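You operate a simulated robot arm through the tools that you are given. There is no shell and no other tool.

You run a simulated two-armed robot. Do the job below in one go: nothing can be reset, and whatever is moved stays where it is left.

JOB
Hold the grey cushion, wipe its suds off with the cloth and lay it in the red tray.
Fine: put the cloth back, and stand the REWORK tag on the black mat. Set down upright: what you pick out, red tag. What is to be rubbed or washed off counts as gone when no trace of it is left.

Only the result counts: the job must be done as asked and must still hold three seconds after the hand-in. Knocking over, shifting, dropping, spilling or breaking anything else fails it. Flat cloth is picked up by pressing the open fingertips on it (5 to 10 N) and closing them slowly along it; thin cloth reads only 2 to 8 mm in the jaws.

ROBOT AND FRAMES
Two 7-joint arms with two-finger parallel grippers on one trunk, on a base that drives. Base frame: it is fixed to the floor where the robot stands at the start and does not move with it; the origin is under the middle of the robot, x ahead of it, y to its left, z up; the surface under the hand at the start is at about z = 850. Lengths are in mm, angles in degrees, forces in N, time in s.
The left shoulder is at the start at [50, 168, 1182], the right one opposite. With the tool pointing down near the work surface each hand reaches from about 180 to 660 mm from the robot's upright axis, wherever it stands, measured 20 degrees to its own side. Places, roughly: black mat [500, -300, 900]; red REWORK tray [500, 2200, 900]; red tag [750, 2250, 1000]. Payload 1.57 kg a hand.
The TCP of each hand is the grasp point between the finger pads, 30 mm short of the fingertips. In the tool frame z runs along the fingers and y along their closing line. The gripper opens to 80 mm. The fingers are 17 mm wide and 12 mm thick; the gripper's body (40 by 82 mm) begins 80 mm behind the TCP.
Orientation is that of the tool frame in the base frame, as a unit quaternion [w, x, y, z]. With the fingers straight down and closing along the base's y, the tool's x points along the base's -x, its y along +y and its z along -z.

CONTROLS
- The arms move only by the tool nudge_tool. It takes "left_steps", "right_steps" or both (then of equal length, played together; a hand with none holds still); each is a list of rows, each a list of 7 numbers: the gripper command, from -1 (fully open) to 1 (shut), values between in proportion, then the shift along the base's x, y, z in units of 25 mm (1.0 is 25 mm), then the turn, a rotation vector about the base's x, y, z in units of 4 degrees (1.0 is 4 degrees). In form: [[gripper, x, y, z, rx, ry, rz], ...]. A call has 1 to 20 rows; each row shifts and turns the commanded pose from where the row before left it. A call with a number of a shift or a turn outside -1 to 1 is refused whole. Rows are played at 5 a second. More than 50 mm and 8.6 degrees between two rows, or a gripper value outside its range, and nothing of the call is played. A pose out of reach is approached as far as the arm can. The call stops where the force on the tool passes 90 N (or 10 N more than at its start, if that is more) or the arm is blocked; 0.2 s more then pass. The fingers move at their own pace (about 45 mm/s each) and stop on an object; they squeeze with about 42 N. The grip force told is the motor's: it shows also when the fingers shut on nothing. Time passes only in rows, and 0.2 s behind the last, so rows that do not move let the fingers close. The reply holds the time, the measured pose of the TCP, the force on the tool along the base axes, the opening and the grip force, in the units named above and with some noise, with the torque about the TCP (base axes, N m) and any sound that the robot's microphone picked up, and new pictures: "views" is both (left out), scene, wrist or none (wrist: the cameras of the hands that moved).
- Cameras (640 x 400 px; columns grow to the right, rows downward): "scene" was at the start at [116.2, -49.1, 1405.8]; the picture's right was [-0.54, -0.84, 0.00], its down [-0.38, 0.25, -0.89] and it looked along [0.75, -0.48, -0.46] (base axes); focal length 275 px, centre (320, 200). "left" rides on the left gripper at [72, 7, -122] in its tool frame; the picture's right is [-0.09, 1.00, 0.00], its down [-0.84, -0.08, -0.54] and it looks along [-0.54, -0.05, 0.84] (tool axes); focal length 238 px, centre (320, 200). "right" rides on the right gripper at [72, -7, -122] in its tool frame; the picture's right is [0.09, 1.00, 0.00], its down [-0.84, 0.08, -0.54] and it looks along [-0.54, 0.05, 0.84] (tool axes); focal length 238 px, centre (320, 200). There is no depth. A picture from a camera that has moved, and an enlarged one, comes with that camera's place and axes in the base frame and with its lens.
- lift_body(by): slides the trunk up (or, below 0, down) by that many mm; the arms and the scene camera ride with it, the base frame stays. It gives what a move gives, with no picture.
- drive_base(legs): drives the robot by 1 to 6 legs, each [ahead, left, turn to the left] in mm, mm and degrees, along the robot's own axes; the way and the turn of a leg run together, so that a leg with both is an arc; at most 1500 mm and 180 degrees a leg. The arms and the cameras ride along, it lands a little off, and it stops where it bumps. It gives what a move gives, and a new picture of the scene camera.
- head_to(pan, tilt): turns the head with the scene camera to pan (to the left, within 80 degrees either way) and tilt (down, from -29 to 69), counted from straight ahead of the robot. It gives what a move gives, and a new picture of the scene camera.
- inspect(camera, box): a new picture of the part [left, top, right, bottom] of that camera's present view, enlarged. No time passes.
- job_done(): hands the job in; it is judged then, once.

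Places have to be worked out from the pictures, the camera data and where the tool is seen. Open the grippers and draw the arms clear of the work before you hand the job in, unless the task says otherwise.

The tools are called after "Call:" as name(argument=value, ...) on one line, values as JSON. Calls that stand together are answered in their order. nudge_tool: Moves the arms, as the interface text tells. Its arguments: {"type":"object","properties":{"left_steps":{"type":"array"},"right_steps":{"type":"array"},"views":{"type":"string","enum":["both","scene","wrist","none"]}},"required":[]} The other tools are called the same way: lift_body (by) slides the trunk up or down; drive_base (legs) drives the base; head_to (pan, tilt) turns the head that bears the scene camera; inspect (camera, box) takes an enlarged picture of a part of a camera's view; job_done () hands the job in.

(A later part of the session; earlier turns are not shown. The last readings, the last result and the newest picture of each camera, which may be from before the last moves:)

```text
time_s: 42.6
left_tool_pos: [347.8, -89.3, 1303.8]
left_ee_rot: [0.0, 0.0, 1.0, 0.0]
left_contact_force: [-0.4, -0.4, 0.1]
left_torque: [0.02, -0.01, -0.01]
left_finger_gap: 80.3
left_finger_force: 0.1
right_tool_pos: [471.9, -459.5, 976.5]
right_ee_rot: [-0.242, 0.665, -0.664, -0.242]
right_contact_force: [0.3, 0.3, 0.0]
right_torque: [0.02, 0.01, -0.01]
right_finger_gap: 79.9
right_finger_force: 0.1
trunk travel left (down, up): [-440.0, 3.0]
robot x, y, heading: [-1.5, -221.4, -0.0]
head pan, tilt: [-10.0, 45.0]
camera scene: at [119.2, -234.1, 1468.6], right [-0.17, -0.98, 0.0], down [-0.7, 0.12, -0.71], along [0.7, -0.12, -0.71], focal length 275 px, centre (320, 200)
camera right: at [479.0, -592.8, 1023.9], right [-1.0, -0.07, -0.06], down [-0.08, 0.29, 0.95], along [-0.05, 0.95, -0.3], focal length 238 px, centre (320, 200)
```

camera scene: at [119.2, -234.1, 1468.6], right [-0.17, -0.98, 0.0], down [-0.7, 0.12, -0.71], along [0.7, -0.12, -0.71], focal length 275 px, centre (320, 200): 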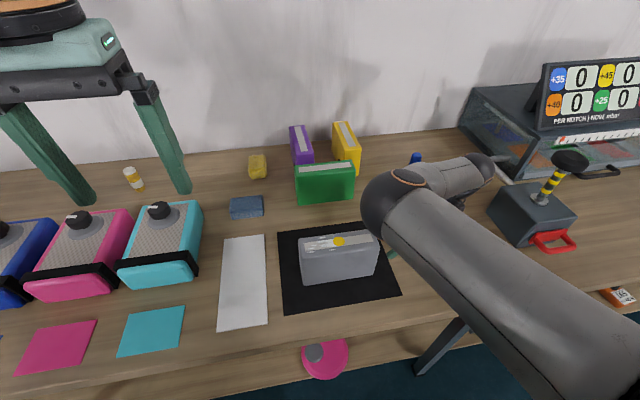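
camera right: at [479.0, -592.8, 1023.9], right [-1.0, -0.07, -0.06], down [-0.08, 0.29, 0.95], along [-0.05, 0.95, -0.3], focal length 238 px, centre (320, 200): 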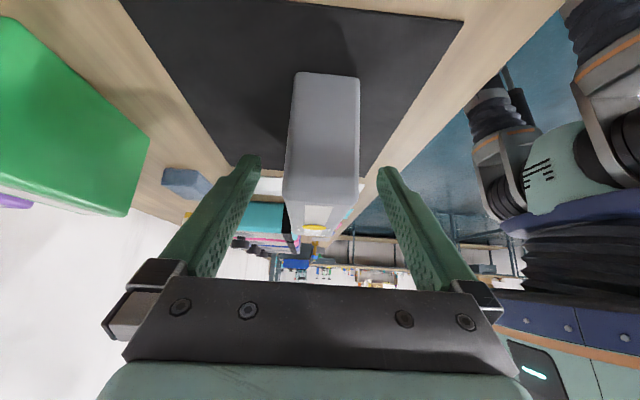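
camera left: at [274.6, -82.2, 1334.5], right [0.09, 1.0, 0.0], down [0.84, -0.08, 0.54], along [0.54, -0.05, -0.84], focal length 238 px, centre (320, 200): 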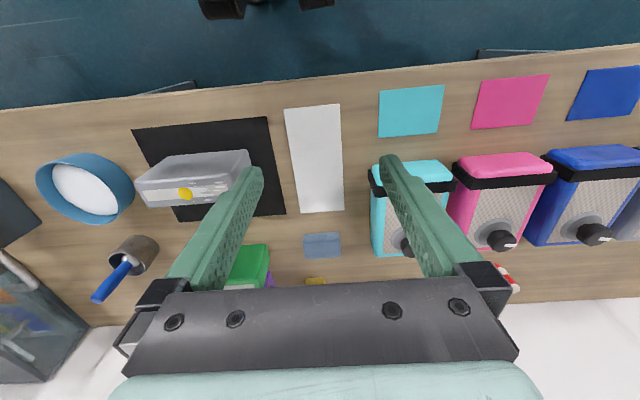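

Well centred. I advance the last ~60 mm so the pads straddle the cushion's right end.

Call:
nudge_tool(right_steps=[[-1, 0, 0.5, -0.35, 0, 0, 0], [-1, 0, 0.5, -0.35, 0, 0, 0], [-1, 0, 0.5, -0.35, 0, 0, 0], [-1, 0, 0.5, -0.35, 0, 0, 0], [-1, 0, 0.5, -0.3, 0, 0, 0]], views="both")

```text
time_s: 43.8
left_tool_pos: [346.8, -89.9, 1303.5]
left_ee_rot: [0.0, -0.001, 1.0, 0.0]
left_contact_force: [-0.1, -0.4, 0.1]
left_torque: [0.04, 0.0, -0.04]
left_finger_gap: 80.3
left_finger_force: 0.0
right_tool_pos: [472.5, -395.3, 934.0]
right_ee_rot: [0.243, -0.664, 0.665, 0.241]
right_contact_force: [-0.3, 0.0, 0.5]
right_torque: [0.0, -0.01, -0.01]
right_finger_gap: 80.0
right_finger_force: 0.2
trunk travel left (down, up): [-440.0, 3.0]
robot x, y, heading: [-1.9, -220.7, -0.0]
head pan, tilt: [-10.0, 45.0]
camera scene: at [119.2, -234.2, 1468.6], right [-0.17, -0.98, 0.0], down [-0.7, 0.12, -0.71], along [0.7, -0.12, -0.71], focal length 275 px, centre (320, 200)
camera right: at [478.8, -530.1, 981.1], right [-1.0, -0.07, -0.06], down [-0.08, 0.29, 0.95], along [-0.05, 0.95, -0.3], focal length 238 px, centre (320, 200)
```

scene: 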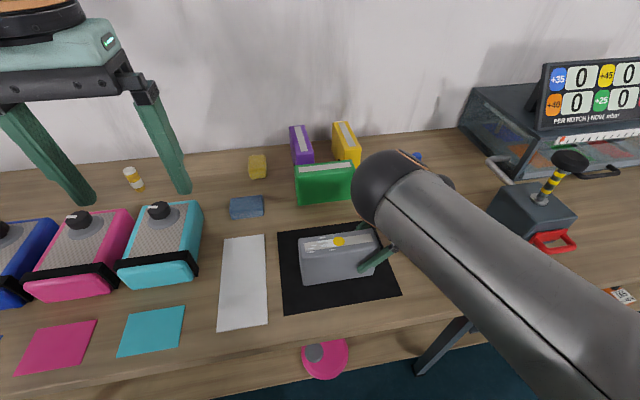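
right: 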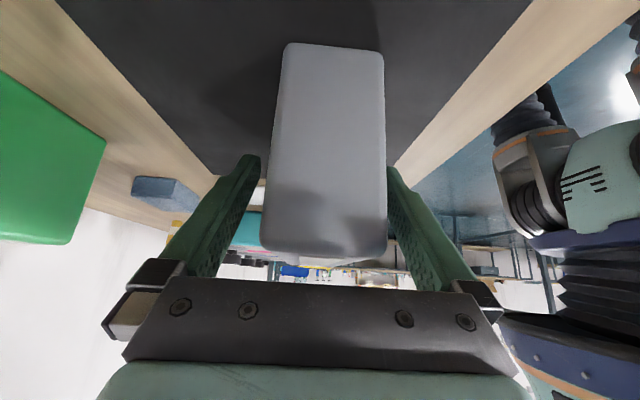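

The pads straddle the right end. I close the right gripper and let it settle.

Call:
nudge_tool(right_steps=[[-0.2, 0, 0, 0, 0, 0, 0], [0.1, 0, 0, 0, 0, 0, 0], [0.3, 0, 0, 0, 0, 0, 0], [0.5, 0, 0, 0, 0, 0, 0], [1, 0, 0, 0, 0, 0, 0], [1, 0, 0, 0, 0, 0, 0], [1, 0, 0, 0, 0, 0, 0]], views="both")

```text
time_s: 45.4
left_tool_pos: [347.5, -89.3, 1302.8]
left_ee_rot: [0.0, 0.0, 1.0, 0.0]
left_contact_force: [-0.3, 0.2, -0.2]
left_torque: [-0.02, -0.04, -0.02]
left_finger_gap: 80.0
left_finger_force: 0.2
right_tool_pos: [473.1, -396.5, 933.2]
right_ee_rot: [0.242, -0.664, 0.665, 0.242]
right_contact_force: [-2.2, 0.4, -0.3]
right_torque: [0.03, 0.16, 0.1]
right_finger_gap: 59.5
right_finger_force: 41.5
trunk travel left (down, up): [-440.0, 3.0]
robot x, y, heading: [-2.1, -223.3, -0.1]
head pan, tilt: [-10.0, 45.0]
camera scene: at [119.1, -234.2, 1468.6], right [-0.17, -0.98, 0.0], down [-0.7, 0.12, -0.71], along [0.7, -0.12, -0.71], focal length 275 px, centre (320, 200)
camera right: at [478.5, -530.3, 980.9], right [-1.0, -0.07, -0.06], down [-0.08, 0.29, 0.95], along [-0.05, 0.95, -0.3], focal length 238 px, centre (320, 200)
```

scene: 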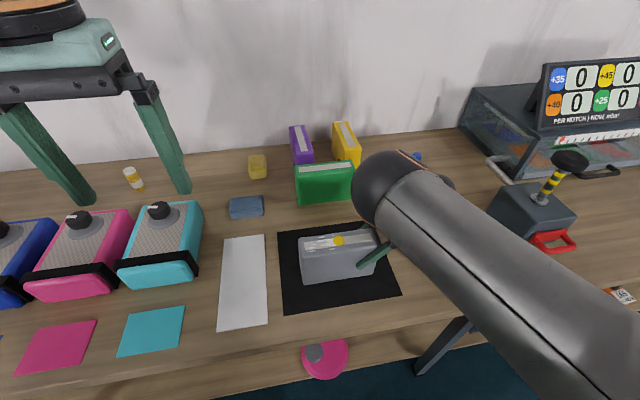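
right: 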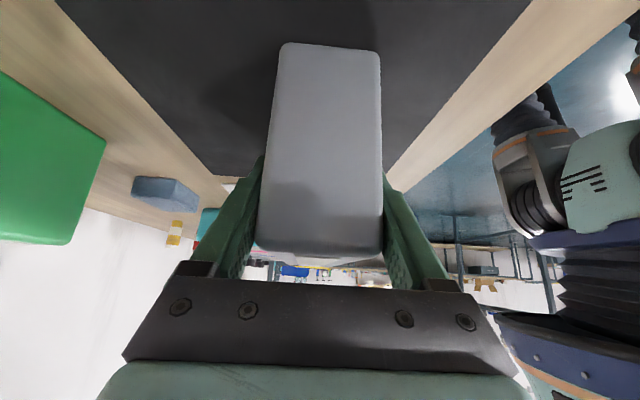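

Cushion held (gap 59.5 mm, 41 N). Now the left hand goes above the cloth's centre ≈ (495, -108), with the fingers partly open.

Call:
nudge_tool(left_steps=[[-0.2, 0, -0.05, -1, 0, 0, 0], [-0.2, 0.2, -0.05, -1, 0, 0, 0], [-0.2, 0.4, -0.05, -1, 0, 0, 0], [-0.2, 0.4, -0.05, -1, 0, 0, 0], [-0.2, 0.4, -0.05, -1, 0, 0, 0], [-0.2, 0.4, -0.05, -1, 0, 0, 0], [-0.2, 0.4, -0.05, -1, 0, 0, 0], [-0.2, 0.4, -0.05, -1, 0, 0, 0], [-0.2, 0.4, -0.05, -1, 0, 0, 0], [-0.2, 0.5, -0.05, -1, 0, 0, 0], [-0.2, 0.5, -0.05, -1, 0, 0, 0], [-0.2, 0.5, -0.05, -1, 0, 0, 0], [-0.2, 0.5, -0.05, -1, 0, 0, 0], [-0.2, 0.5, -0.05, -1, 0, 0, 0], [-0.2, 0.4, -0.05, -0.8, 0, 0, 0]], views="both")

```text
time_s: 48.6
left_tool_pos: [495.1, -106.9, 932.9]
left_ee_rot: [0.0, 0.0, 1.0, 0.0]
left_contact_force: [0.2, -0.7, -0.8]
left_torque: [0.0, 0.02, 0.0]
left_finger_gap: 48.1
left_finger_force: 0.1
right_tool_pos: [471.1, -396.6, 934.6]
right_ee_rot: [0.242, -0.664, 0.665, 0.241]
right_contact_force: [0.3, -0.8, 0.0]
right_torque: [0.03, 0.04, 0.06]
right_finger_gap: 59.6
right_finger_force: 41.8
trunk travel left (down, up): [-440.0, 3.0]
robot x, y, heading: [-0.4, -223.0, 0.1]
head pan, tilt: [-10.0, 45.0]
camera scene: at [119.2, -234.4, 1468.6], right [-0.17, -0.98, 0.0], down [-0.7, 0.12, -0.71], along [0.7, -0.12, -0.71], focal length 275 px, centre (320, 200)
camera left: at [422.6, -99.9, 1054.7], right [0.09, 1.0, 0.0], down [0.84, -0.08, 0.54], along [0.54, -0.05, -0.84], focal length 238 px, centre (320, 200)
```

scene: 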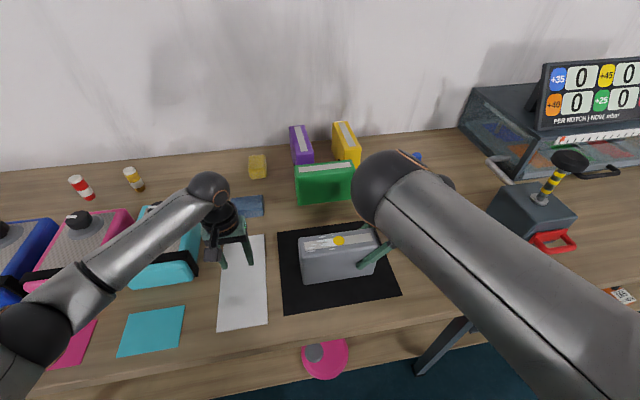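
left: 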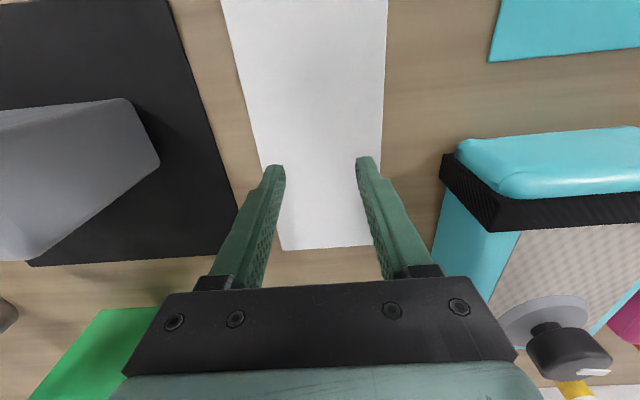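

Fingers are above the cloth with ~50 mm opening. I lower slowly until contact.

Call:
nudge_tool(left_steps=[[-0.2, 0, 0, -0.8, 0, 0, 0], [-0.2, 0, 0, -0.8, 0, 0, 0], [-0.2, 0, 0, -0.2, 0, 0, 0], [-0.2, 0, 0, 0, 0, 0, 0]], views="wrist")

```text
time_s: 49.6
left_tool_pos: [494.8, -106.8, 887.6]
left_ee_rot: [0.001, 0.0, 1.0, 0.0]
left_contact_force: [-0.5, -0.6, -0.6]
left_torque: [-0.03, -0.01, 0.02]
left_finger_gap: 48.2
left_finger_force: 0.0
right_tool_pos: [471.5, -397.6, 933.8]
right_ee_rot: [0.243, -0.664, 0.665, 0.241]
right_contact_force: [-1.2, -0.9, 1.6]
right_torque: [-0.04, 0.08, 0.01]
right_finger_gap: 59.6
right_finger_force: 42.0
trunk travel left (down, up): [-440.0, 3.0]
robot x, y, heading: [1.0, -223.9, 0.1]
head pan, tilt: [-10.0, 45.0]
camera left: at [422.2, -100.0, 1009.2], right [0.09, 1.0, 0.0], down [0.84, -0.08, 0.54], along [0.54, -0.05, -0.84], focal length 238 px, centre (320, 200)
```

left: 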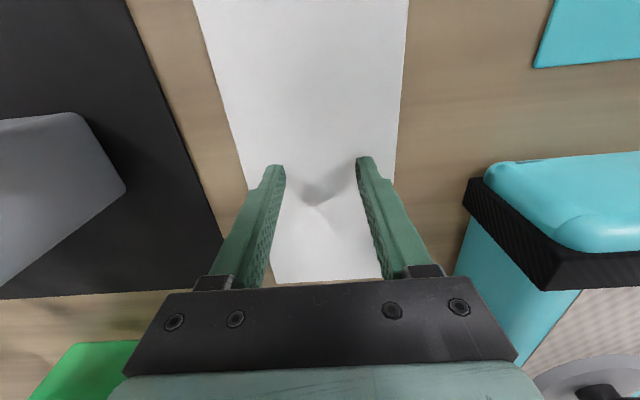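

No contact yet at TCP z 887.6; I go down in 2 mm steps.

Call:
nudge_tool(left_steps=[[-0.2, 0, 0, -0.1, 0, 0, 0], [-0.2, 0, 0, -0.1, 0, 0, 0], [-0.2, 0, 0, 0, 0, 0, 0]], views="none")

```text
time_s: 50.4
left_tool_pos: [494.9, -108.1, 884.0]
left_ee_rot: [0.001, 0.0, 1.0, 0.0]
left_contact_force: [-0.4, -0.3, 4.6]
left_torque: [0.13, 0.06, 0.0]
left_finger_gap: 47.9
left_finger_force: 0.1
right_tool_pos: [471.7, -396.4, 931.9]
right_ee_rot: [0.243, -0.664, 0.664, 0.242]
right_contact_force: [-0.1, -0.7, -0.2]
right_torque: [0.01, -0.05, -0.09]
right_finger_gap: 59.6
right_finger_force: 41.8
trunk travel left (down, up): [-440.0, 3.0]
robot x, y, heading: [0.6, -223.2, 0.2]
head pan, tilt: [-10.0, 45.0]
```

Contact at 4.6 N. I press a touch more and close the fingers slowly along the cloth.

Call:
nudge_tool(left_steps=[[-0.2, 0, 0, -0.04, 0, 0, 0], [-0.1, 0, 0, 0, 0, 0, 0], [0, 0, 0, 0, 0, 0, 0], [0.1, 0, 0, 0, 0, 0, 0], [0.2, 0, 0, 0, 0, 0, 0], [0.3, 0, 0, 0, 0, 0, 0], [0.4, 0, 0, 0, 0, 0, 0], [0.5, 0, 0, 0, 0, 0, 0], [0.6, 0, 0, 0, 0, 0, 0], [0.7, 0, 0, 0, 0, 0, 0], [0.8, 0, 0, 0, 0, 0, 0], [0.9, 0, 0, 0, 0, 0, 0], [1, 0, 0, 0, 0, 0, 0], [1, 0, 0, 0, 0, 0, 0]], views="wrist")

```text
time_s: 53.4
left_tool_pos: [493.8, -107.5, 884.1]
left_ee_rot: [0.001, 0.0, 1.0, 0.0]
left_contact_force: [-1.8, 4.9, 41.5]
left_torque: [-0.19, 0.38, 0.0]
left_finger_gap: 6.4
left_finger_force: 6.2
right_tool_pos: [470.8, -397.0, 934.7]
right_ee_rot: [-0.243, 0.665, -0.664, -0.241]
right_contact_force: [0.5, 1.0, 0.1]
right_torque: [-0.09, 0.02, 0.01]
right_finger_gap: 59.5
right_finger_force: 42.0
trunk travel left (down, up): [-440.0, 3.0]
robot x, y, heading: [3.0, -219.3, -0.1]
head pan, tilt: [-10.0, 45.0]
camera left: at [421.1, -100.4, 1005.3], right [0.09, 1.0, 0.0], down [0.84, -0.08, 0.54], along [0.54, -0.05, -0.84], focal length 238 px, centre (320, 200)
```

left: 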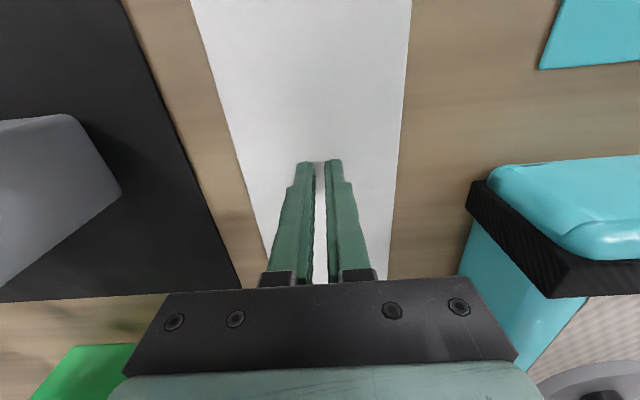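

The gap reads 6.4 mm — cloth probably pinched, although press force rose to 41 N. I ease up and keep closing, then lift and look.

Call:
nudge_tool(left_steps=[[1, 0, 0, 0.04, 0, 0, 0], [1, 0, 0, 0.04, 0, 0, 0], [1, 0, 0, 0.2, 0, 0, 0], [1, 0, 0, 0.5, 0, 0, 0], [1, 0, 0, 1, 0, 0, 0], [1, 0, 0, 1, 0, 0, 0]], views="both")

```text
time_s: 54.8
left_tool_pos: [493.4, -107.6, 952.6]
left_ee_rot: [0.0, 0.0, 1.0, 0.001]
left_contact_force: [-0.7, 0.0, -0.8]
left_torque: [-0.01, 0.0, -0.03]
left_finger_gap: 0.0
left_finger_force: 21.3
right_tool_pos: [471.3, -396.1, 933.7]
right_ee_rot: [0.243, -0.664, 0.664, 0.242]
right_contact_force: [-2.2, -1.9, 2.2]
right_torque: [0.18, 0.21, 0.28]
right_finger_gap: 59.4
right_finger_force: 42.0
trunk travel left (down, up): [-440.0, 3.0]
robot x, y, heading: [2.5, -220.3, 0.2]
head pan, tilt: [-10.0, 45.0]
camera scene: at [118.9, -234.5, 1468.6], right [-0.17, -0.98, 0.0], down [-0.7, 0.12, -0.71], along [0.7, -0.12, -0.71], focal length 275 px, centre (320, 200)
camera left: at [421.6, -100.6, 1073.3], right [0.09, 1.0, 0.0], down [0.84, -0.08, 0.54], along [0.54, -0.05, -0.84], focal length 238 px, centre (320, 200)
```

scene: 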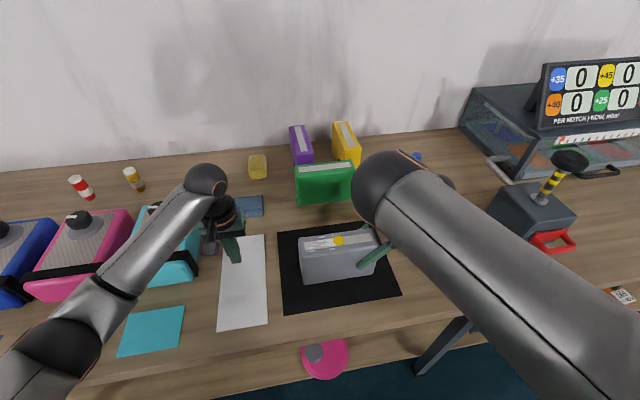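
left: 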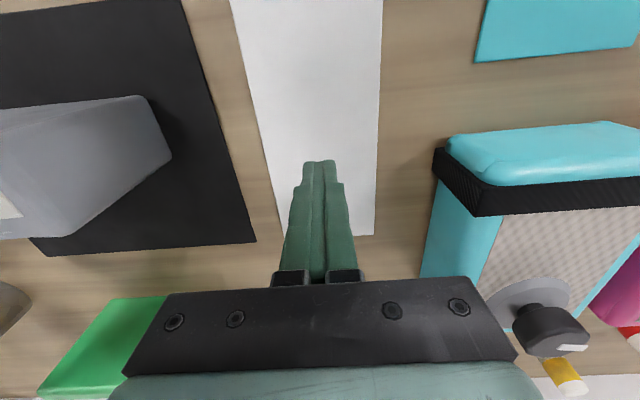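

The fingers came up empty and the white sheet stayed flat. I look more closely at the white sheet and at the blue folded-looking item before retrying.

Call:
inspect(camera="scene", box=[190, 140, 310, 340])

Call:
inspect(camera="left", box=[200, 0, 440, 250])

Call:
head_to(pan=5, tilt=40)

Call:
inspect(camera="scene", box=[220, 100, 380, 220])

```text
2.00 times, centred on (250, 240) of scene
camera zoom: at [118.9, -234.5, 1468.6], right [-0.17, -0.98, 0.0], down [-0.7, 0.12, -0.71], along [0.7, -0.12, -0.71], focal length 550 px, centre (460, 120)
```

zoom: 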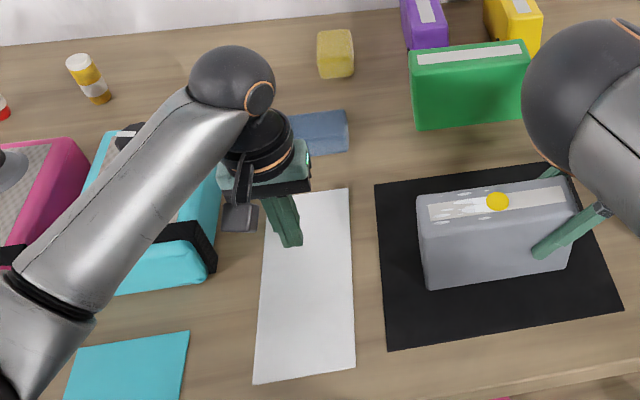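

```text
1.60 times, centred on (320, 125) of left
camera zoom: at [421.6, -100.6, 1073.3], right [0.09, 1.0, 0.0], down [0.84, -0.08, 0.54], along [0.54, -0.05, -0.84], focal length 381 px, centre (320, 320)
```

zoom: 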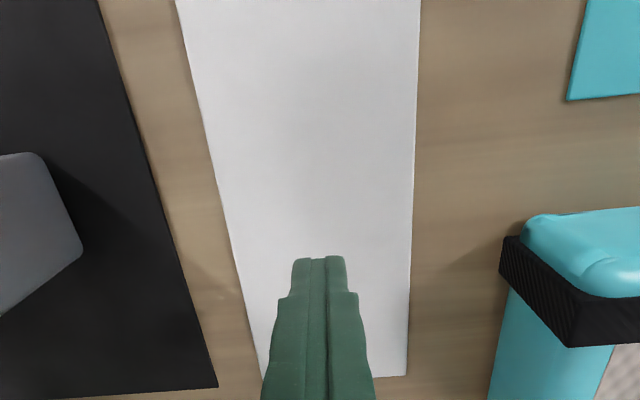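

```text
time_s: 55.6
left_tool_pos: [493.3, -106.5, 952.1]
left_ee_rot: [0.0, 0.0, 1.0, 0.0]
left_contact_force: [-0.2, -0.9, 0.5]
left_torque: [-0.02, 0.03, -0.02]
left_finger_gap: 0.1
left_finger_force: 21.6
right_tool_pos: [472.3, -397.0, 932.9]
right_ee_rot: [-0.242, 0.665, -0.664, -0.241]
right_contact_force: [-1.0, -1.9, 0.8]
right_torque: [0.13, 0.2, 0.17]
right_finger_gap: 59.5
right_finger_force: 42.0
trunk travel left (down, up): [-440.0, 3.0]
robot x, y, heading: [0.6, -217.4, 0.2]
head pan, tilt: [5.0, 40.0]
camera scene: at [123.6, -213.0, 1475.8], right [0.09, -1.0, 0.0], down [-0.64, -0.06, -0.77], along [0.76, 0.07, -0.64], focal length 275 px, centre (320, 200)
```

scene: 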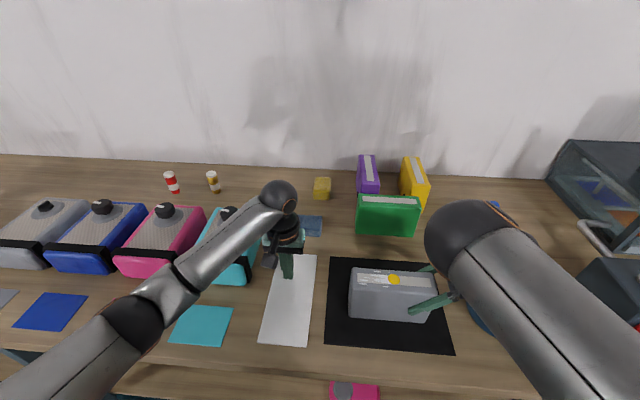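

```text
3.33 times, centred on (300, 160) of scene
camera zoom: at [123.6, -213.0, 1475.8], right [0.09, -1.0, 0.0], down [-0.64, -0.06, -0.77], along [0.76, 0.07, -0.64], focal length 917 px, centre (387, 333)
```

zoom: 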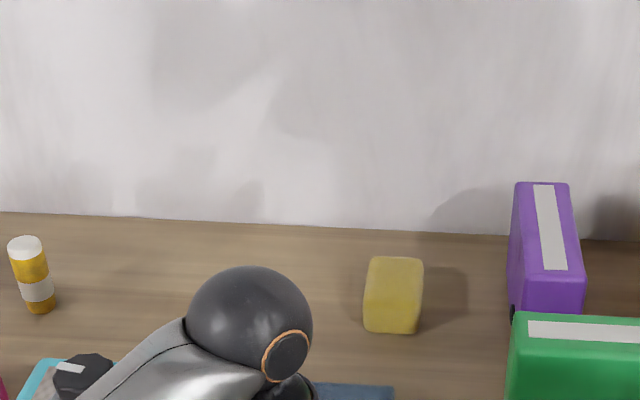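

The blue item near (640,-95) may be a folded cloth, with a yellow sponge behind. I raise the left hand a bit and look at them with its wrist camera.

Call:
nudge_tool(left_steps=[[-0.2, -0.3, 0.6, 1, 0, 0, 0], [-0.2, -0.3, 0.6, 1, 0, 0, 0], [-0.2, -0.3, 0.6, 1, 0, 0, 0], [-0.2, -0.3, 0.6, 1, 0, 0, 0], [-0.2, -0.3, 0.6, 1, 0, 0, 0]], views="wrist")

Call:
inspect(camera="left", box=[120, 180, 360, 300])

```text
time_s: 56.8
left_tool_pos: [457.6, -32.5, 1077.1]
left_ee_rot: [0.0, 0.0, 1.0, -0.001]
left_contact_force: [0.0, 0.6, 0.5]
left_torque: [0.01, 0.02, -0.01]
left_finger_gap: 48.2
left_finger_force: 0.1
right_tool_pos: [471.5, -396.5, 933.8]
right_ee_rot: [0.243, -0.664, 0.665, 0.241]
right_contact_force: [0.6, 0.1, 0.3]
right_torque: [0.14, 0.05, 0.04]
right_finger_gap: 59.8
right_finger_force: 42.0
trunk travel left (down, up): [-440.0, 3.0]
robot x, y, heading: [-3.1, -222.3, -0.1]
head pan, tilt: [5.0, 40.0]
camera left: at [384.7, -25.2, 1198.2], right [0.09, 1.0, 0.0], down [0.84, -0.08, 0.54], along [0.54, -0.05, -0.84], focal length 238 px, centre (320, 200)
```

left: 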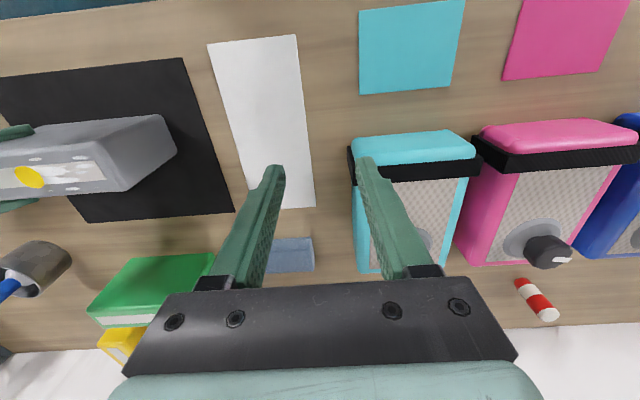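

```text
2.67 times, centred on (240, 240) of left
camera zoom: at [384.7, -25.2, 1198.2], right [0.09, 1.0, 0.0], down [0.84, -0.08, 0.54], along [0.54, -0.05, -0.84], focal length 636 px, centre (533, 93)
```

zoom: 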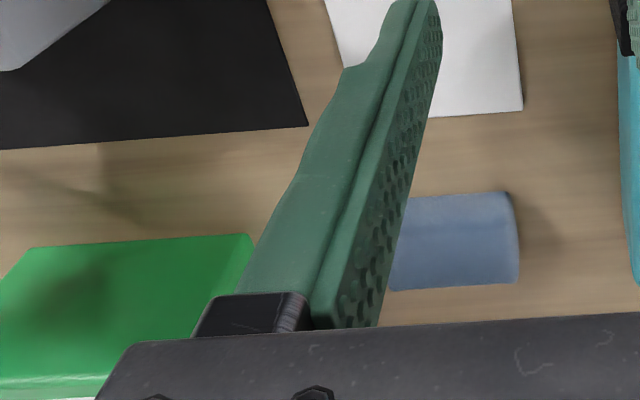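

The finger hides it; I centre the hand over its column so it shows between the fingers.

Call:
nudge_tool(left_steps=[[-1, 0, -0.9, 0, 0, 0, 0], [-1, 0, -0.9, 0, 0, 0, 0], [-1, 0, -0.6, 0.5, 0, 0, 0], [-1, 0.5, 0, 0.5, 0, 0, 0], [-1, 0.5, 0, 0.5, 0, 0, 0]], views="wrist")

Call:
inspect(camera="left", box=[200, 120, 440, 270])

```text
time_s: 58.0
left_tool_pos: [482.6, -92.5, 1113.6]
left_ee_rot: [0.0, 0.001, 1.0, -0.001]
left_contact_force: [-0.2, -0.3, 0.1]
left_torque: [0.0, -0.01, 0.01]
left_finger_gap: 80.0
left_finger_force: 0.0
right_tool_pos: [472.1, -397.3, 932.5]
right_ee_rot: [0.243, -0.664, 0.665, 0.24]
right_contact_force: [-0.2, -0.1, 0.8]
right_torque: [0.13, 0.06, -0.01]
right_finger_gap: 59.5
right_finger_force: 42.2
trunk travel left (down, up): [-440.0, 3.0]
robot x, y, heading: [0.9, -218.5, 0.0]
head pan, tilt: [5.0, 40.0]
camera left: at [410.1, -85.3, 1235.7], right [0.09, 1.0, 0.0], down [0.84, -0.08, 0.54], along [0.54, -0.05, -0.84], focal length 238 px, centre (320, 200)
```

left: 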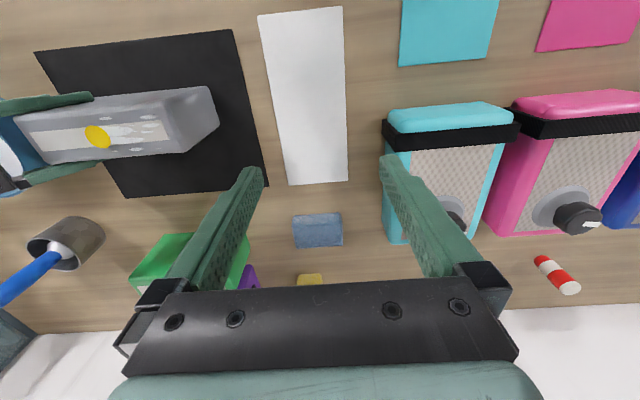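

```text
2.67 times, centred on (320, 195) of left
camera zoom: at [410.1, -85.3, 1235.7], right [0.09, 1.0, 0.0], down [0.84, -0.08, 0.54], along [0.54, -0.05, -0.84], focal length 636 px, centre (320, 213)
```

zoom: 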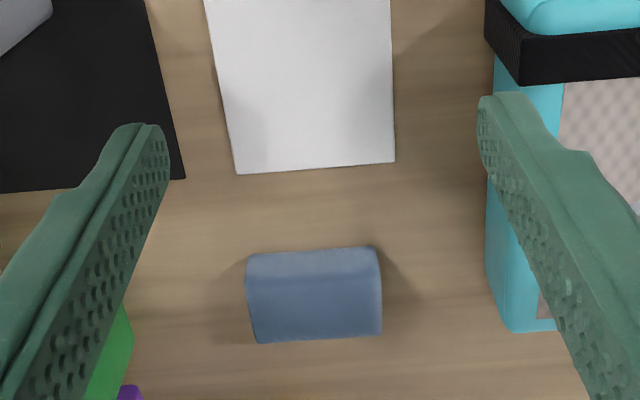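

The blue item looks like a block rather than the flat cloth; the white sheet is the flat cloth, and at 6.4 mm gap it seemed pinched but not yet firmly gripped when I lifted. I retry with a lighter press and hold longer before lifting.

Call:
nudge_tool(left_steps=[[-0.2, 0.2, -0.2, -1, 0, 0, 0], [-0.2, 0.2, -0.2, -1, 0, 0, 0], [-0.2, 0.1, -0.2, -1, 0, 0, 0], [-0.2, 0, 0, -1, 0, 0, 0], [-0.2, 0, 0, -1, 0, 0, 0], [-0.2, 0, 0, -1, 0, 0, 0], [-0.2, 0, 0, -1, 0, 0, 0], [-0.2, 0, 0, -1, 0, 0, 0], [-0.2, 0, 0, -1, 0, 0, 0], [-0.2, 0, 0, 0, 0, 0, 0]], views="none")

Call:
nudge_tool(left_steps=[[-0.2, 0, 0, -0.12, 0, 0, 0], [-0.2, 0, 0, 0, 0, 0, 0]], views="none")

```text
time_s: 60.2
left_tool_pos: [495.3, -107.6, 890.0]
left_ee_rot: [0.0, 0.0, 1.0, -0.001]
left_contact_force: [0.2, 0.1, -0.4]
left_torque: [0.02, 0.0, -0.01]
left_finger_gap: 47.9
left_finger_force: 0.1
right_tool_pos: [472.2, -397.3, 934.6]
right_ee_rot: [-0.242, 0.665, -0.664, -0.242]
right_contact_force: [-0.5, -0.1, 0.2]
right_torque: [0.07, 0.04, -0.02]
right_finger_gap: 59.6
right_finger_force: 42.2
trunk travel left (down, up): [-440.0, 3.0]
robot x, y, heading: [2.0, -221.4, -0.1]
head pan, tilt: [5.0, 40.0]
```

```text
time_s: 60.8
left_tool_pos: [494.8, -109.2, 887.0]
left_ee_rot: [0.0, 0.0, 1.0, 0.0]
left_contact_force: [0.4, -0.2, 1.0]
left_torque: [-0.02, -0.01, 0.01]
left_finger_gap: 48.0
left_finger_force: 0.0
right_tool_pos: [473.4, -396.7, 932.4]
right_ee_rot: [0.242, -0.664, 0.665, 0.242]
right_contact_force: [-0.3, 0.1, 0.9]
right_torque: [0.1, 0.06, 0.0]
right_finger_gap: 59.6
right_finger_force: 41.8
trunk travel left (down, up): [-440.0, 3.0]
robot x, y, heading: [0.4, -224.0, -0.1]
head pan, tilt: [5.0, 40.0]
```

Still just above the cloth. I step down 2–3 mm further until 5–8 N shows.

Call:
nudge_tool(left_steps=[[-0.2, 0, 0, -0.1, 0, 0, 0], [-0.2, 0, 0, 0, 0, 0, 0]], views="none")

Call:
nudge_tool(left_steps=[[-0.2, 0, 0, -0.04, 0, 0, 0], [-0.2, 0, 0, 0, 0, 0, 0]], views="none")

```text
time_s: 61.4
left_tool_pos: [494.1, -108.3, 884.1]
left_ee_rot: [-0.001, -0.001, 1.0, 0.001]
left_contact_force: [-0.2, -0.6, 0.8]
left_torque: [-0.02, 0.01, 0.01]
left_finger_gap: 47.8
left_finger_force: 0.2
right_tool_pos: [471.5, -397.3, 934.5]
right_ee_rot: [-0.242, 0.665, -0.664, -0.242]
right_contact_force: [-1.1, 0.7, 0.4]
right_torque: [0.07, 0.06, 0.01]
right_finger_gap: 59.4
right_finger_force: 42.3
trunk travel left (down, up): [-440.0, 3.0]
robot x, y, heading: [0.6, -218.8, -0.1]
head pan, tilt: [5.0, 40.0]
```

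```text
time_s: 62.0
left_tool_pos: [494.8, -108.2, 883.4]
left_ee_rot: [0.001, 0.0, 1.0, 0.0]
left_contact_force: [-0.2, 1.2, 8.0]
left_torque: [0.24, 0.04, 0.01]
left_finger_gap: 48.2
left_finger_force: 0.3
right_tool_pos: [472.3, -397.0, 933.3]
right_ee_rot: [-0.242, 0.665, -0.664, -0.242]
right_contact_force: [0.3, 0.6, 0.6]
right_torque: [-0.14, 0.0, 0.02]
right_finger_gap: 59.6
right_finger_force: 42.0
trunk travel left (down, up): [-440.0, 3.0]
robot x, y, heading: [0.6, -220.3, 0.0]
head pan, tilt: [5.0, 40.0]
```

8 N of press. I close halfway slowly and check the force.

Call:
nudge_tool(left_steps=[[-0.1, 0, 0, 0, 0, 0, 0], [0, 0, 0, 0, 0, 0, 0], [0.1, 0, 0, 0, 0, 0, 0], [0.2, 0, 0, 0, 0, 0, 0], [0.3, 0, 0, 0, 0, 0, 0]], views="wrist")

```text
time_s: 63.2
left_tool_pos: [495.7, -109.1, 883.8]
left_ee_rot: [0.001, 0.0, 1.0, 0.0]
left_contact_force: [1.7, 1.5, 13.5]
left_torque: [0.16, 0.13, -0.01]
left_finger_gap: 38.1
left_finger_force: 5.9
right_tool_pos: [471.7, -397.2, 933.8]
right_ee_rot: [0.243, -0.664, 0.665, 0.242]
right_contact_force: [-0.5, 0.3, 0.2]
right_torque: [-0.1, 0.01, -0.01]
right_finger_gap: 59.7
right_finger_force: 42.1
trunk travel left (down, up): [-440.0, 3.0]
robot x, y, heading: [-3.9, -223.5, 0.0]
head pan, tilt: [5.0, 40.0]
camera left: at [422.0, -100.6, 1005.3], right [0.09, 1.0, 0.0], down [0.84, -0.08, 0.54], along [0.54, -0.05, -0.84], focal length 238 px, centre (320, 200)
```

left: 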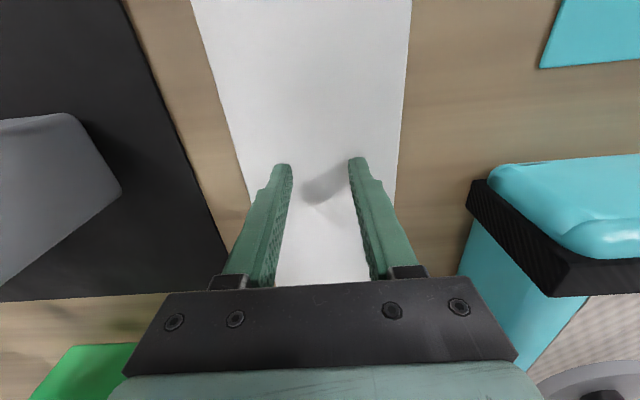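

The fingers are dragging against the cloth (gap 38, 5.9 N). I continue closing slowly, then hold shut for a while.

Call:
nudge_tool(left_steps=[[0.4, 0, 0, 0, 0, 0, 0], [0.45, 0, 0, 0, 0, 0, 0], [0.5, 0, 0, 0, 0, 0, 0], [0.55, 0, 0, 0, 0, 0, 0], [0.6, 0, 0, 0, 0, 0, 0], [0.65, 0, 0, 0, 0, 0, 0], [0.7, 0, 0, 0, 0, 0, 0]], views="wrist")

```text
time_s: 64.8
left_tool_pos: [494.0, -108.7, 884.1]
left_ee_rot: [0.0, 0.0, 1.0, 0.001]
left_contact_force: [0.4, 2.5, 19.1]
left_torque: [0.11, 0.2, 0.01]
left_finger_gap: 19.0
left_finger_force: 4.3
right_tool_pos: [471.5, -397.7, 933.5]
right_ee_rot: [0.242, -0.664, 0.665, 0.241]
right_contact_force: [-0.5, 0.8, -0.3]
right_torque: [-0.1, -0.04, -0.03]
right_finger_gap: 59.8
right_finger_force: 41.5
trunk travel left (down, up): [-440.0, 3.0]
robot x, y, heading: [-0.0, -221.4, 0.1]
head pan, tilt: [5.0, 40.0]
camera left: at [421.5, -100.7, 1005.3], right [0.09, 1.0, 0.0], down [0.84, -0.08, 0.54], along [0.54, -0.05, -0.84], focal length 238 px, centre (320, 200)
```

left: 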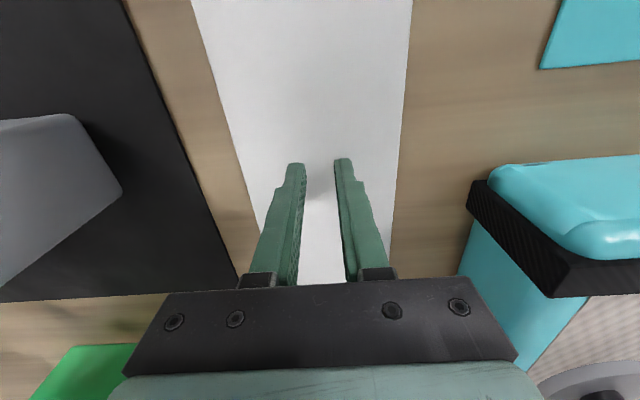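

The press force rises as the fingers close, so I ease up slightly while finishing the closing, and hold.

Call:
nudge_tool(left_steps=[[0.75, 0, 0, 0.02, 0, 0, 0], [0.8, 0, 0, 0, 0, 0, 0], [0.85, 0, 0, 0.02, 0, 0, 0], [0.9, 0, 0, 0, 0, 0, 0], [0.95, 0, 0, 0, 0, 0, 0], [1, 0, 0, 0, 0, 0, 0], [1, 0, 0, 0, 0, 0, 0], [1, 0, 0, 0, 0, 0, 0], [1, 0, 0, 0, 0, 0, 0], [1, 0, 0, 0, 0, 0, 0]], views="wrist")

```text
time_s: 67.0
left_tool_pos: [493.3, -108.4, 883.8]
left_ee_rot: [0.0, 0.0, 1.0, 0.0]
left_contact_force: [-3.1, -0.7, 10.2]
left_torque: [-0.01, 0.12, -0.04]
left_finger_gap: 0.0
left_finger_force: 21.0
right_tool_pos: [472.1, -397.2, 933.9]
right_ee_rot: [0.243, -0.664, 0.665, 0.24]
right_contact_force: [-1.2, 0.4, -0.5]
right_torque: [-0.11, -0.01, -0.01]
right_finger_gap: 59.7
right_finger_force: 42.0
trunk travel left (down, up): [-440.0, 3.0]
robot x, y, heading: [-2.4, -221.4, -0.1]
head pan, tilt: [5.0, 40.0]
camera left: at [421.4, -100.8, 1005.4], right [0.09, 1.0, 0.0], down [0.84, -0.08, 0.54], along [0.54, -0.05, -0.84], focal length 238 px, centre (320, 200)
```

left: 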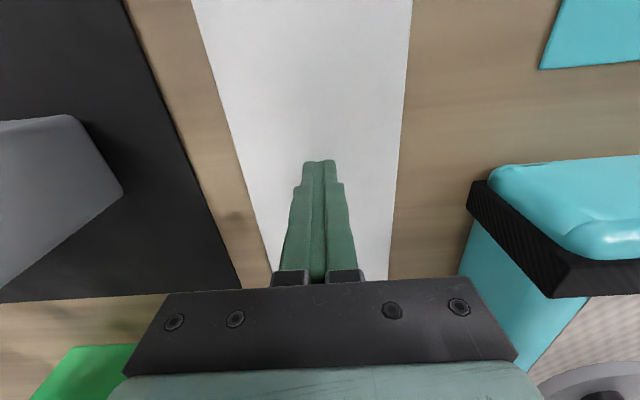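

The jaws shut to 0 and the white sheet never bunched — it may be a stiff mat. I lift off and take a close look at the blue item and the sheet's texture.

Call:
nudge_tool(left_steps=[[1, 0, 0, 0.3, 0, 0, 0], [1, -0.5, 0.5, 1, 0, 0, 0], [1, -0.5, 0.5, 1, 0, 0, 0], [1, -0.5, 0.5, 1, 0, 0, 0], [1, -0.5, 0.5, 1, 0, 0, 0], [-1, -0.5, 0.5, 1, 0, 0, 0], [-1, -0.5, 0.5, 1, 0, 0, 0], [-1, -0.5, 0.5, 1, 0, 0, 0], [-1, -0.5, 0.5, 1, 0, 0, 0]], views="scene")

Call:
inspect(camera="scene", box=[280, 160, 360, 260])

Call:
inspect(camera="scene", box=[250, 250, 330, 350])

Call:
inspect(camera="left", box=[200, 0, 360, 200])

```text
time_s: 69.0
left_tool_pos: [393.7, -8.2, 1092.8]
left_ee_rot: [0.0, 0.0, 1.0, 0.0]
left_contact_force: [-0.8, -0.2, 0.2]
left_torque: [0.01, -0.02, -0.03]
left_finger_gap: 79.8
left_finger_force: 0.0
right_tool_pos: [473.4, -396.7, 933.3]
right_ee_rot: [0.242, -0.664, 0.665, 0.241]
right_contact_force: [-1.5, -1.1, 0.2]
right_torque: [0.11, 0.1, 0.12]
right_finger_gap: 59.8
right_finger_force: 41.7
trunk travel left (down, up): [-440.0, 3.0]
robot x, y, heading: [-1.5, -226.3, -0.1]
head pan, tilt: [5.0, 40.0]
camera scene: at [123.5, -212.8, 1475.8], right [0.09, -1.0, 0.0], down [-0.64, -0.06, -0.77], along [0.76, 0.07, -0.64], focal length 275 px, centre (320, 200)
```

scene: 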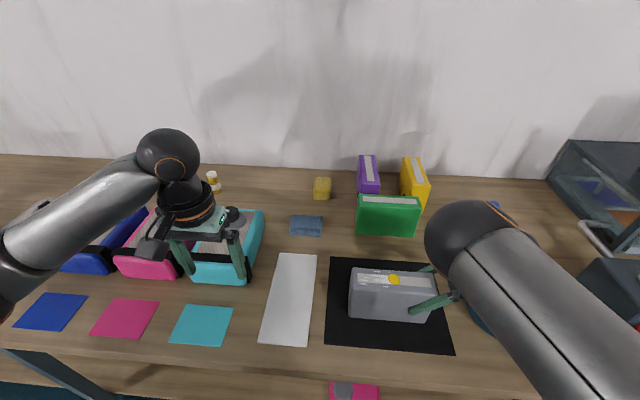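

```text
4.00 times, centred on (320, 210) of scene
camera zoom: at [123.5, -212.8, 1475.8], right [0.09, -1.0, 0.0], down [-0.64, -0.06, -0.77], along [0.76, 0.07, -0.64], focal length 1101 px, centre (320, 160)
```

zoom: 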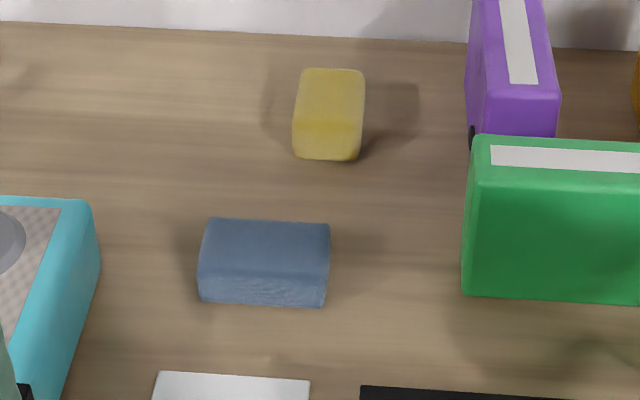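

```text
4.00 times, centred on (290, 300) of scene
camera zoom: at [123.5, -212.8, 1475.8], right [0.09, -1.0, 0.0], down [-0.64, -0.06, -0.77], along [0.76, 0.07, -0.64], focal length 1101 px, centre (440, -200)
```

zoom: 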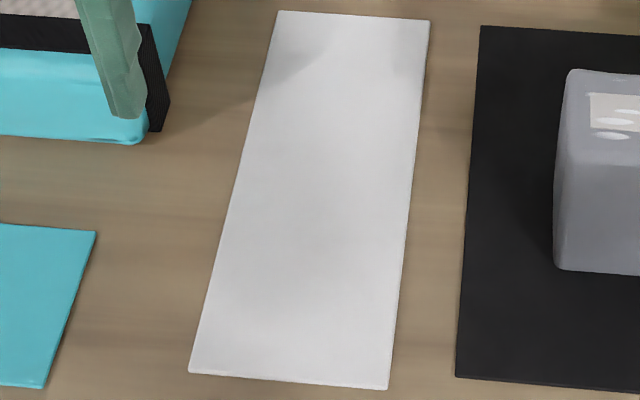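

```text
2.00 times, centred on (280, 100) of left
camera zoom: at [321.8, -0.9, 1213.5], right [0.09, 1.0, 0.0], down [0.84, -0.08, 0.54], along [0.54, -0.05, -0.84], focal length 477 px, centre (400, 400)
```

zoom: 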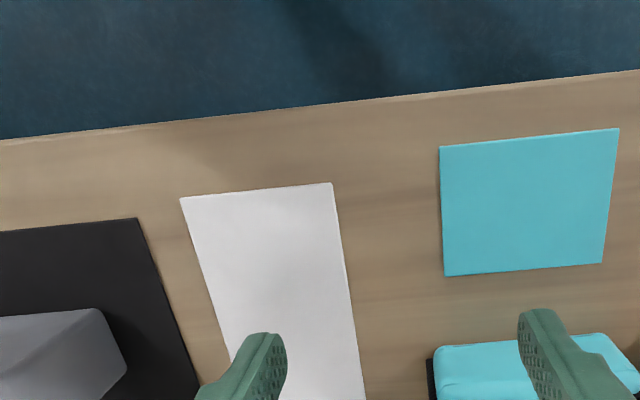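

The blue block's front face shows layer-like striations. I zoom hard on it, the yellow one, and the white sheet's edge.

Call:
inspect(camera="scene", box=[286, 210, 328, 240])

Call:
inspect(camera="scene", box=[302, 170, 344, 206])

Call:
inspect(camera="scene", box=[258, 310, 330, 350])

Call:
inspect(camera="scene", box=[340, 260, 440, 330])

```text
13.33 times, centred on (307, 225) of scene
camera zoom: at [123.5, -212.8, 1475.8], right [0.09, -1.0, 0.0], down [-0.64, -0.06, -0.77], along [0.76, 0.07, -0.64], focal length 3669 px, centre (493, -133)
```

zoom: 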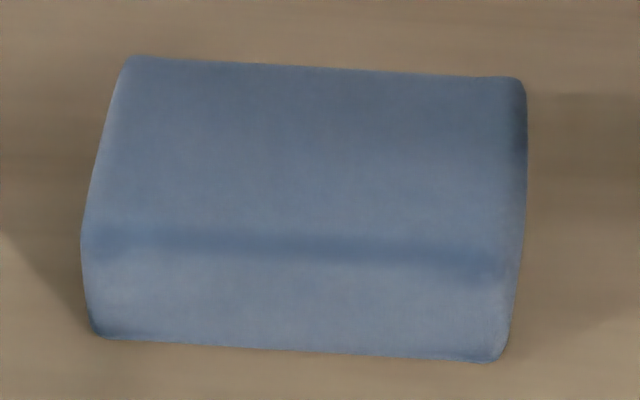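

```text
11.11 times, centred on (323, 188) of scene
camera zoom: at [123.5, -212.8, 1475.8], right [0.09, -1.0, 0.0], down [-0.64, -0.06, -0.77], along [0.76, 0.07, -0.64], focal length 3057 px, centre (287, 333)
```

zoom: 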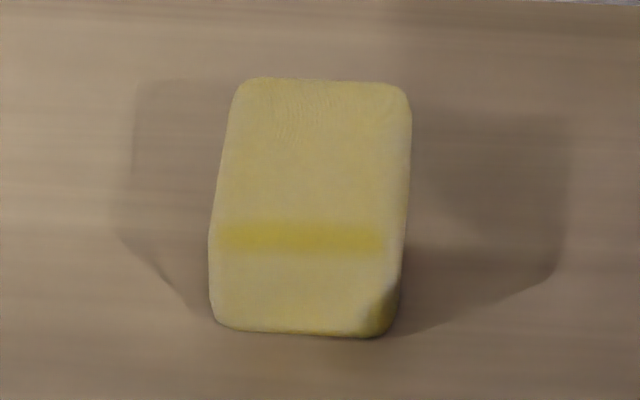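

```text
8.89 times, centred on (294, 330) of scene
camera zoom: at [123.5, -212.8, 1475.8], right [0.09, -1.0, 0.0], down [-0.64, -0.06, -0.77], along [0.76, 0.07, -0.64], focal length 2446 px, centre (551, -956)
```

zoom: 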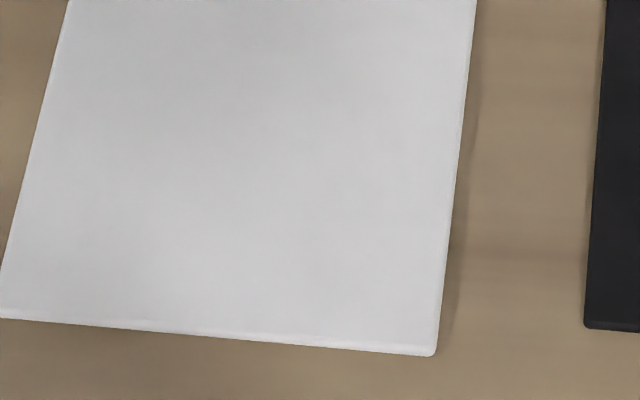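

```text
5.71 times, centred on (390, 295) of scene
camera zoom: at [123.5, -212.8, 1475.8], right [0.09, -1.0, 0.0], down [-0.64, -0.06, -0.77], along [0.76, 0.07, -0.64], focal length 1572 px, centre (-80, -343)
```

zoom: 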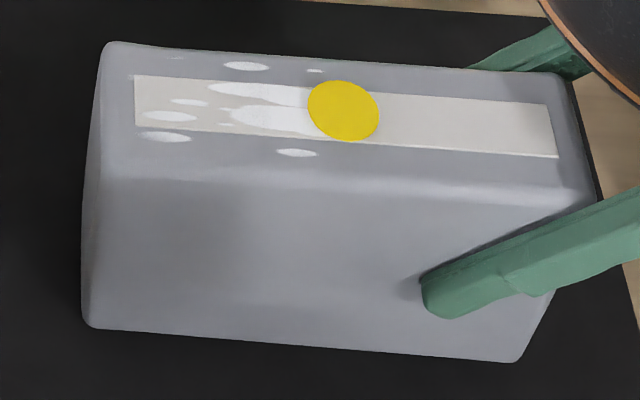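

The white sheet has rigid rounded edges like a mat, whereas the blue piece (≈96 × 54 × 33 mm at ≈(718,-116)) looks like a folded cloth next to a yellow sponge. It lies beyond reach from here, so I release the cushion, back the right hand off along its approach line, and will drive forward a little.

Call:
nudge_tool(right_steps=[[0.3, 0, 0, 0, 0, 0, 0], [-0.3, 0, 0, 0, 0, 0, 0], [-1, 0, 0, 0, 0, 0, 0], [-1, 0, 0, 0, 0, 0, 0], [-1, 0, -0.5, 0.6, 0, 0, 0], [-1, 0, -0.5, 0.6, 0, 0, 0], [-1, 0, -0.5, 0.6, 0, 0, 0], [-1, 0, -0.5, 0.6, 0, 0, 0], [-1, 0, -0.5, 0.6, 0, 0, 0], [-1, 0, -0.5, 0.6, 0, 0, 0]], views="both")

```text
time_s: 71.2
left_tool_pos: [393.9, -8.0, 1091.1]
left_ee_rot: [0.0, 0.0, 1.0, 0.0]
left_contact_force: [-0.5, 0.6, -0.2]
left_torque: [-0.01, 0.01, -0.02]
left_finger_gap: 80.2
left_finger_force: 0.1
right_tool_pos: [471.8, -472.4, 1023.2]
right_ee_rot: [0.242, -0.664, 0.665, 0.242]
right_contact_force: [-0.3, 0.8, 0.4]
right_torque: [-0.02, -0.03, 0.0]
right_finger_gap: 80.2
right_finger_force: 0.1
trunk travel left (down, up): [-440.0, 3.0]
robot x, y, heading: [1.4, -221.0, 0.2]
head pan, tilt: [5.0, 40.0]
camera scene: at [123.8, -212.9, 1475.8], right [0.09, -1.0, 0.0], down [-0.64, -0.06, -0.77], along [0.76, 0.07, -0.64], focal length 275 px, centre (320, 200)
camera right: at [478.6, -605.3, 1071.2], right [-1.0, -0.07, -0.06], down [-0.08, 0.29, 0.95], along [-0.05, 0.95, -0.3], focal length 238 px, centre (320, 200)
```

scene: 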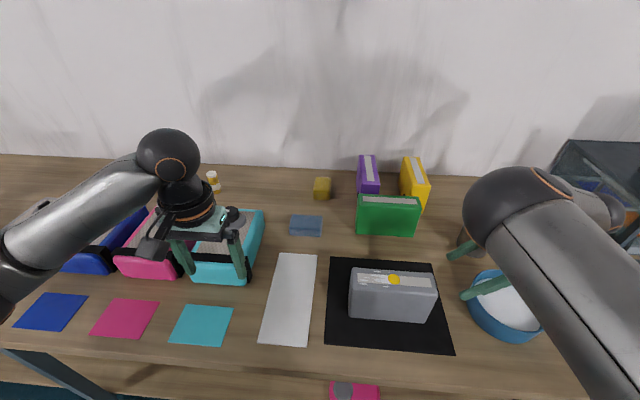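
right: 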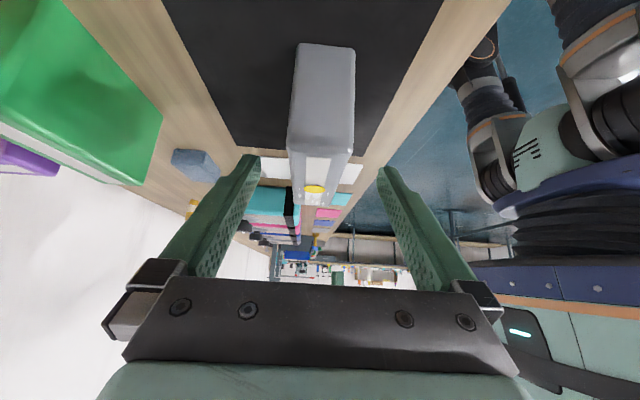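

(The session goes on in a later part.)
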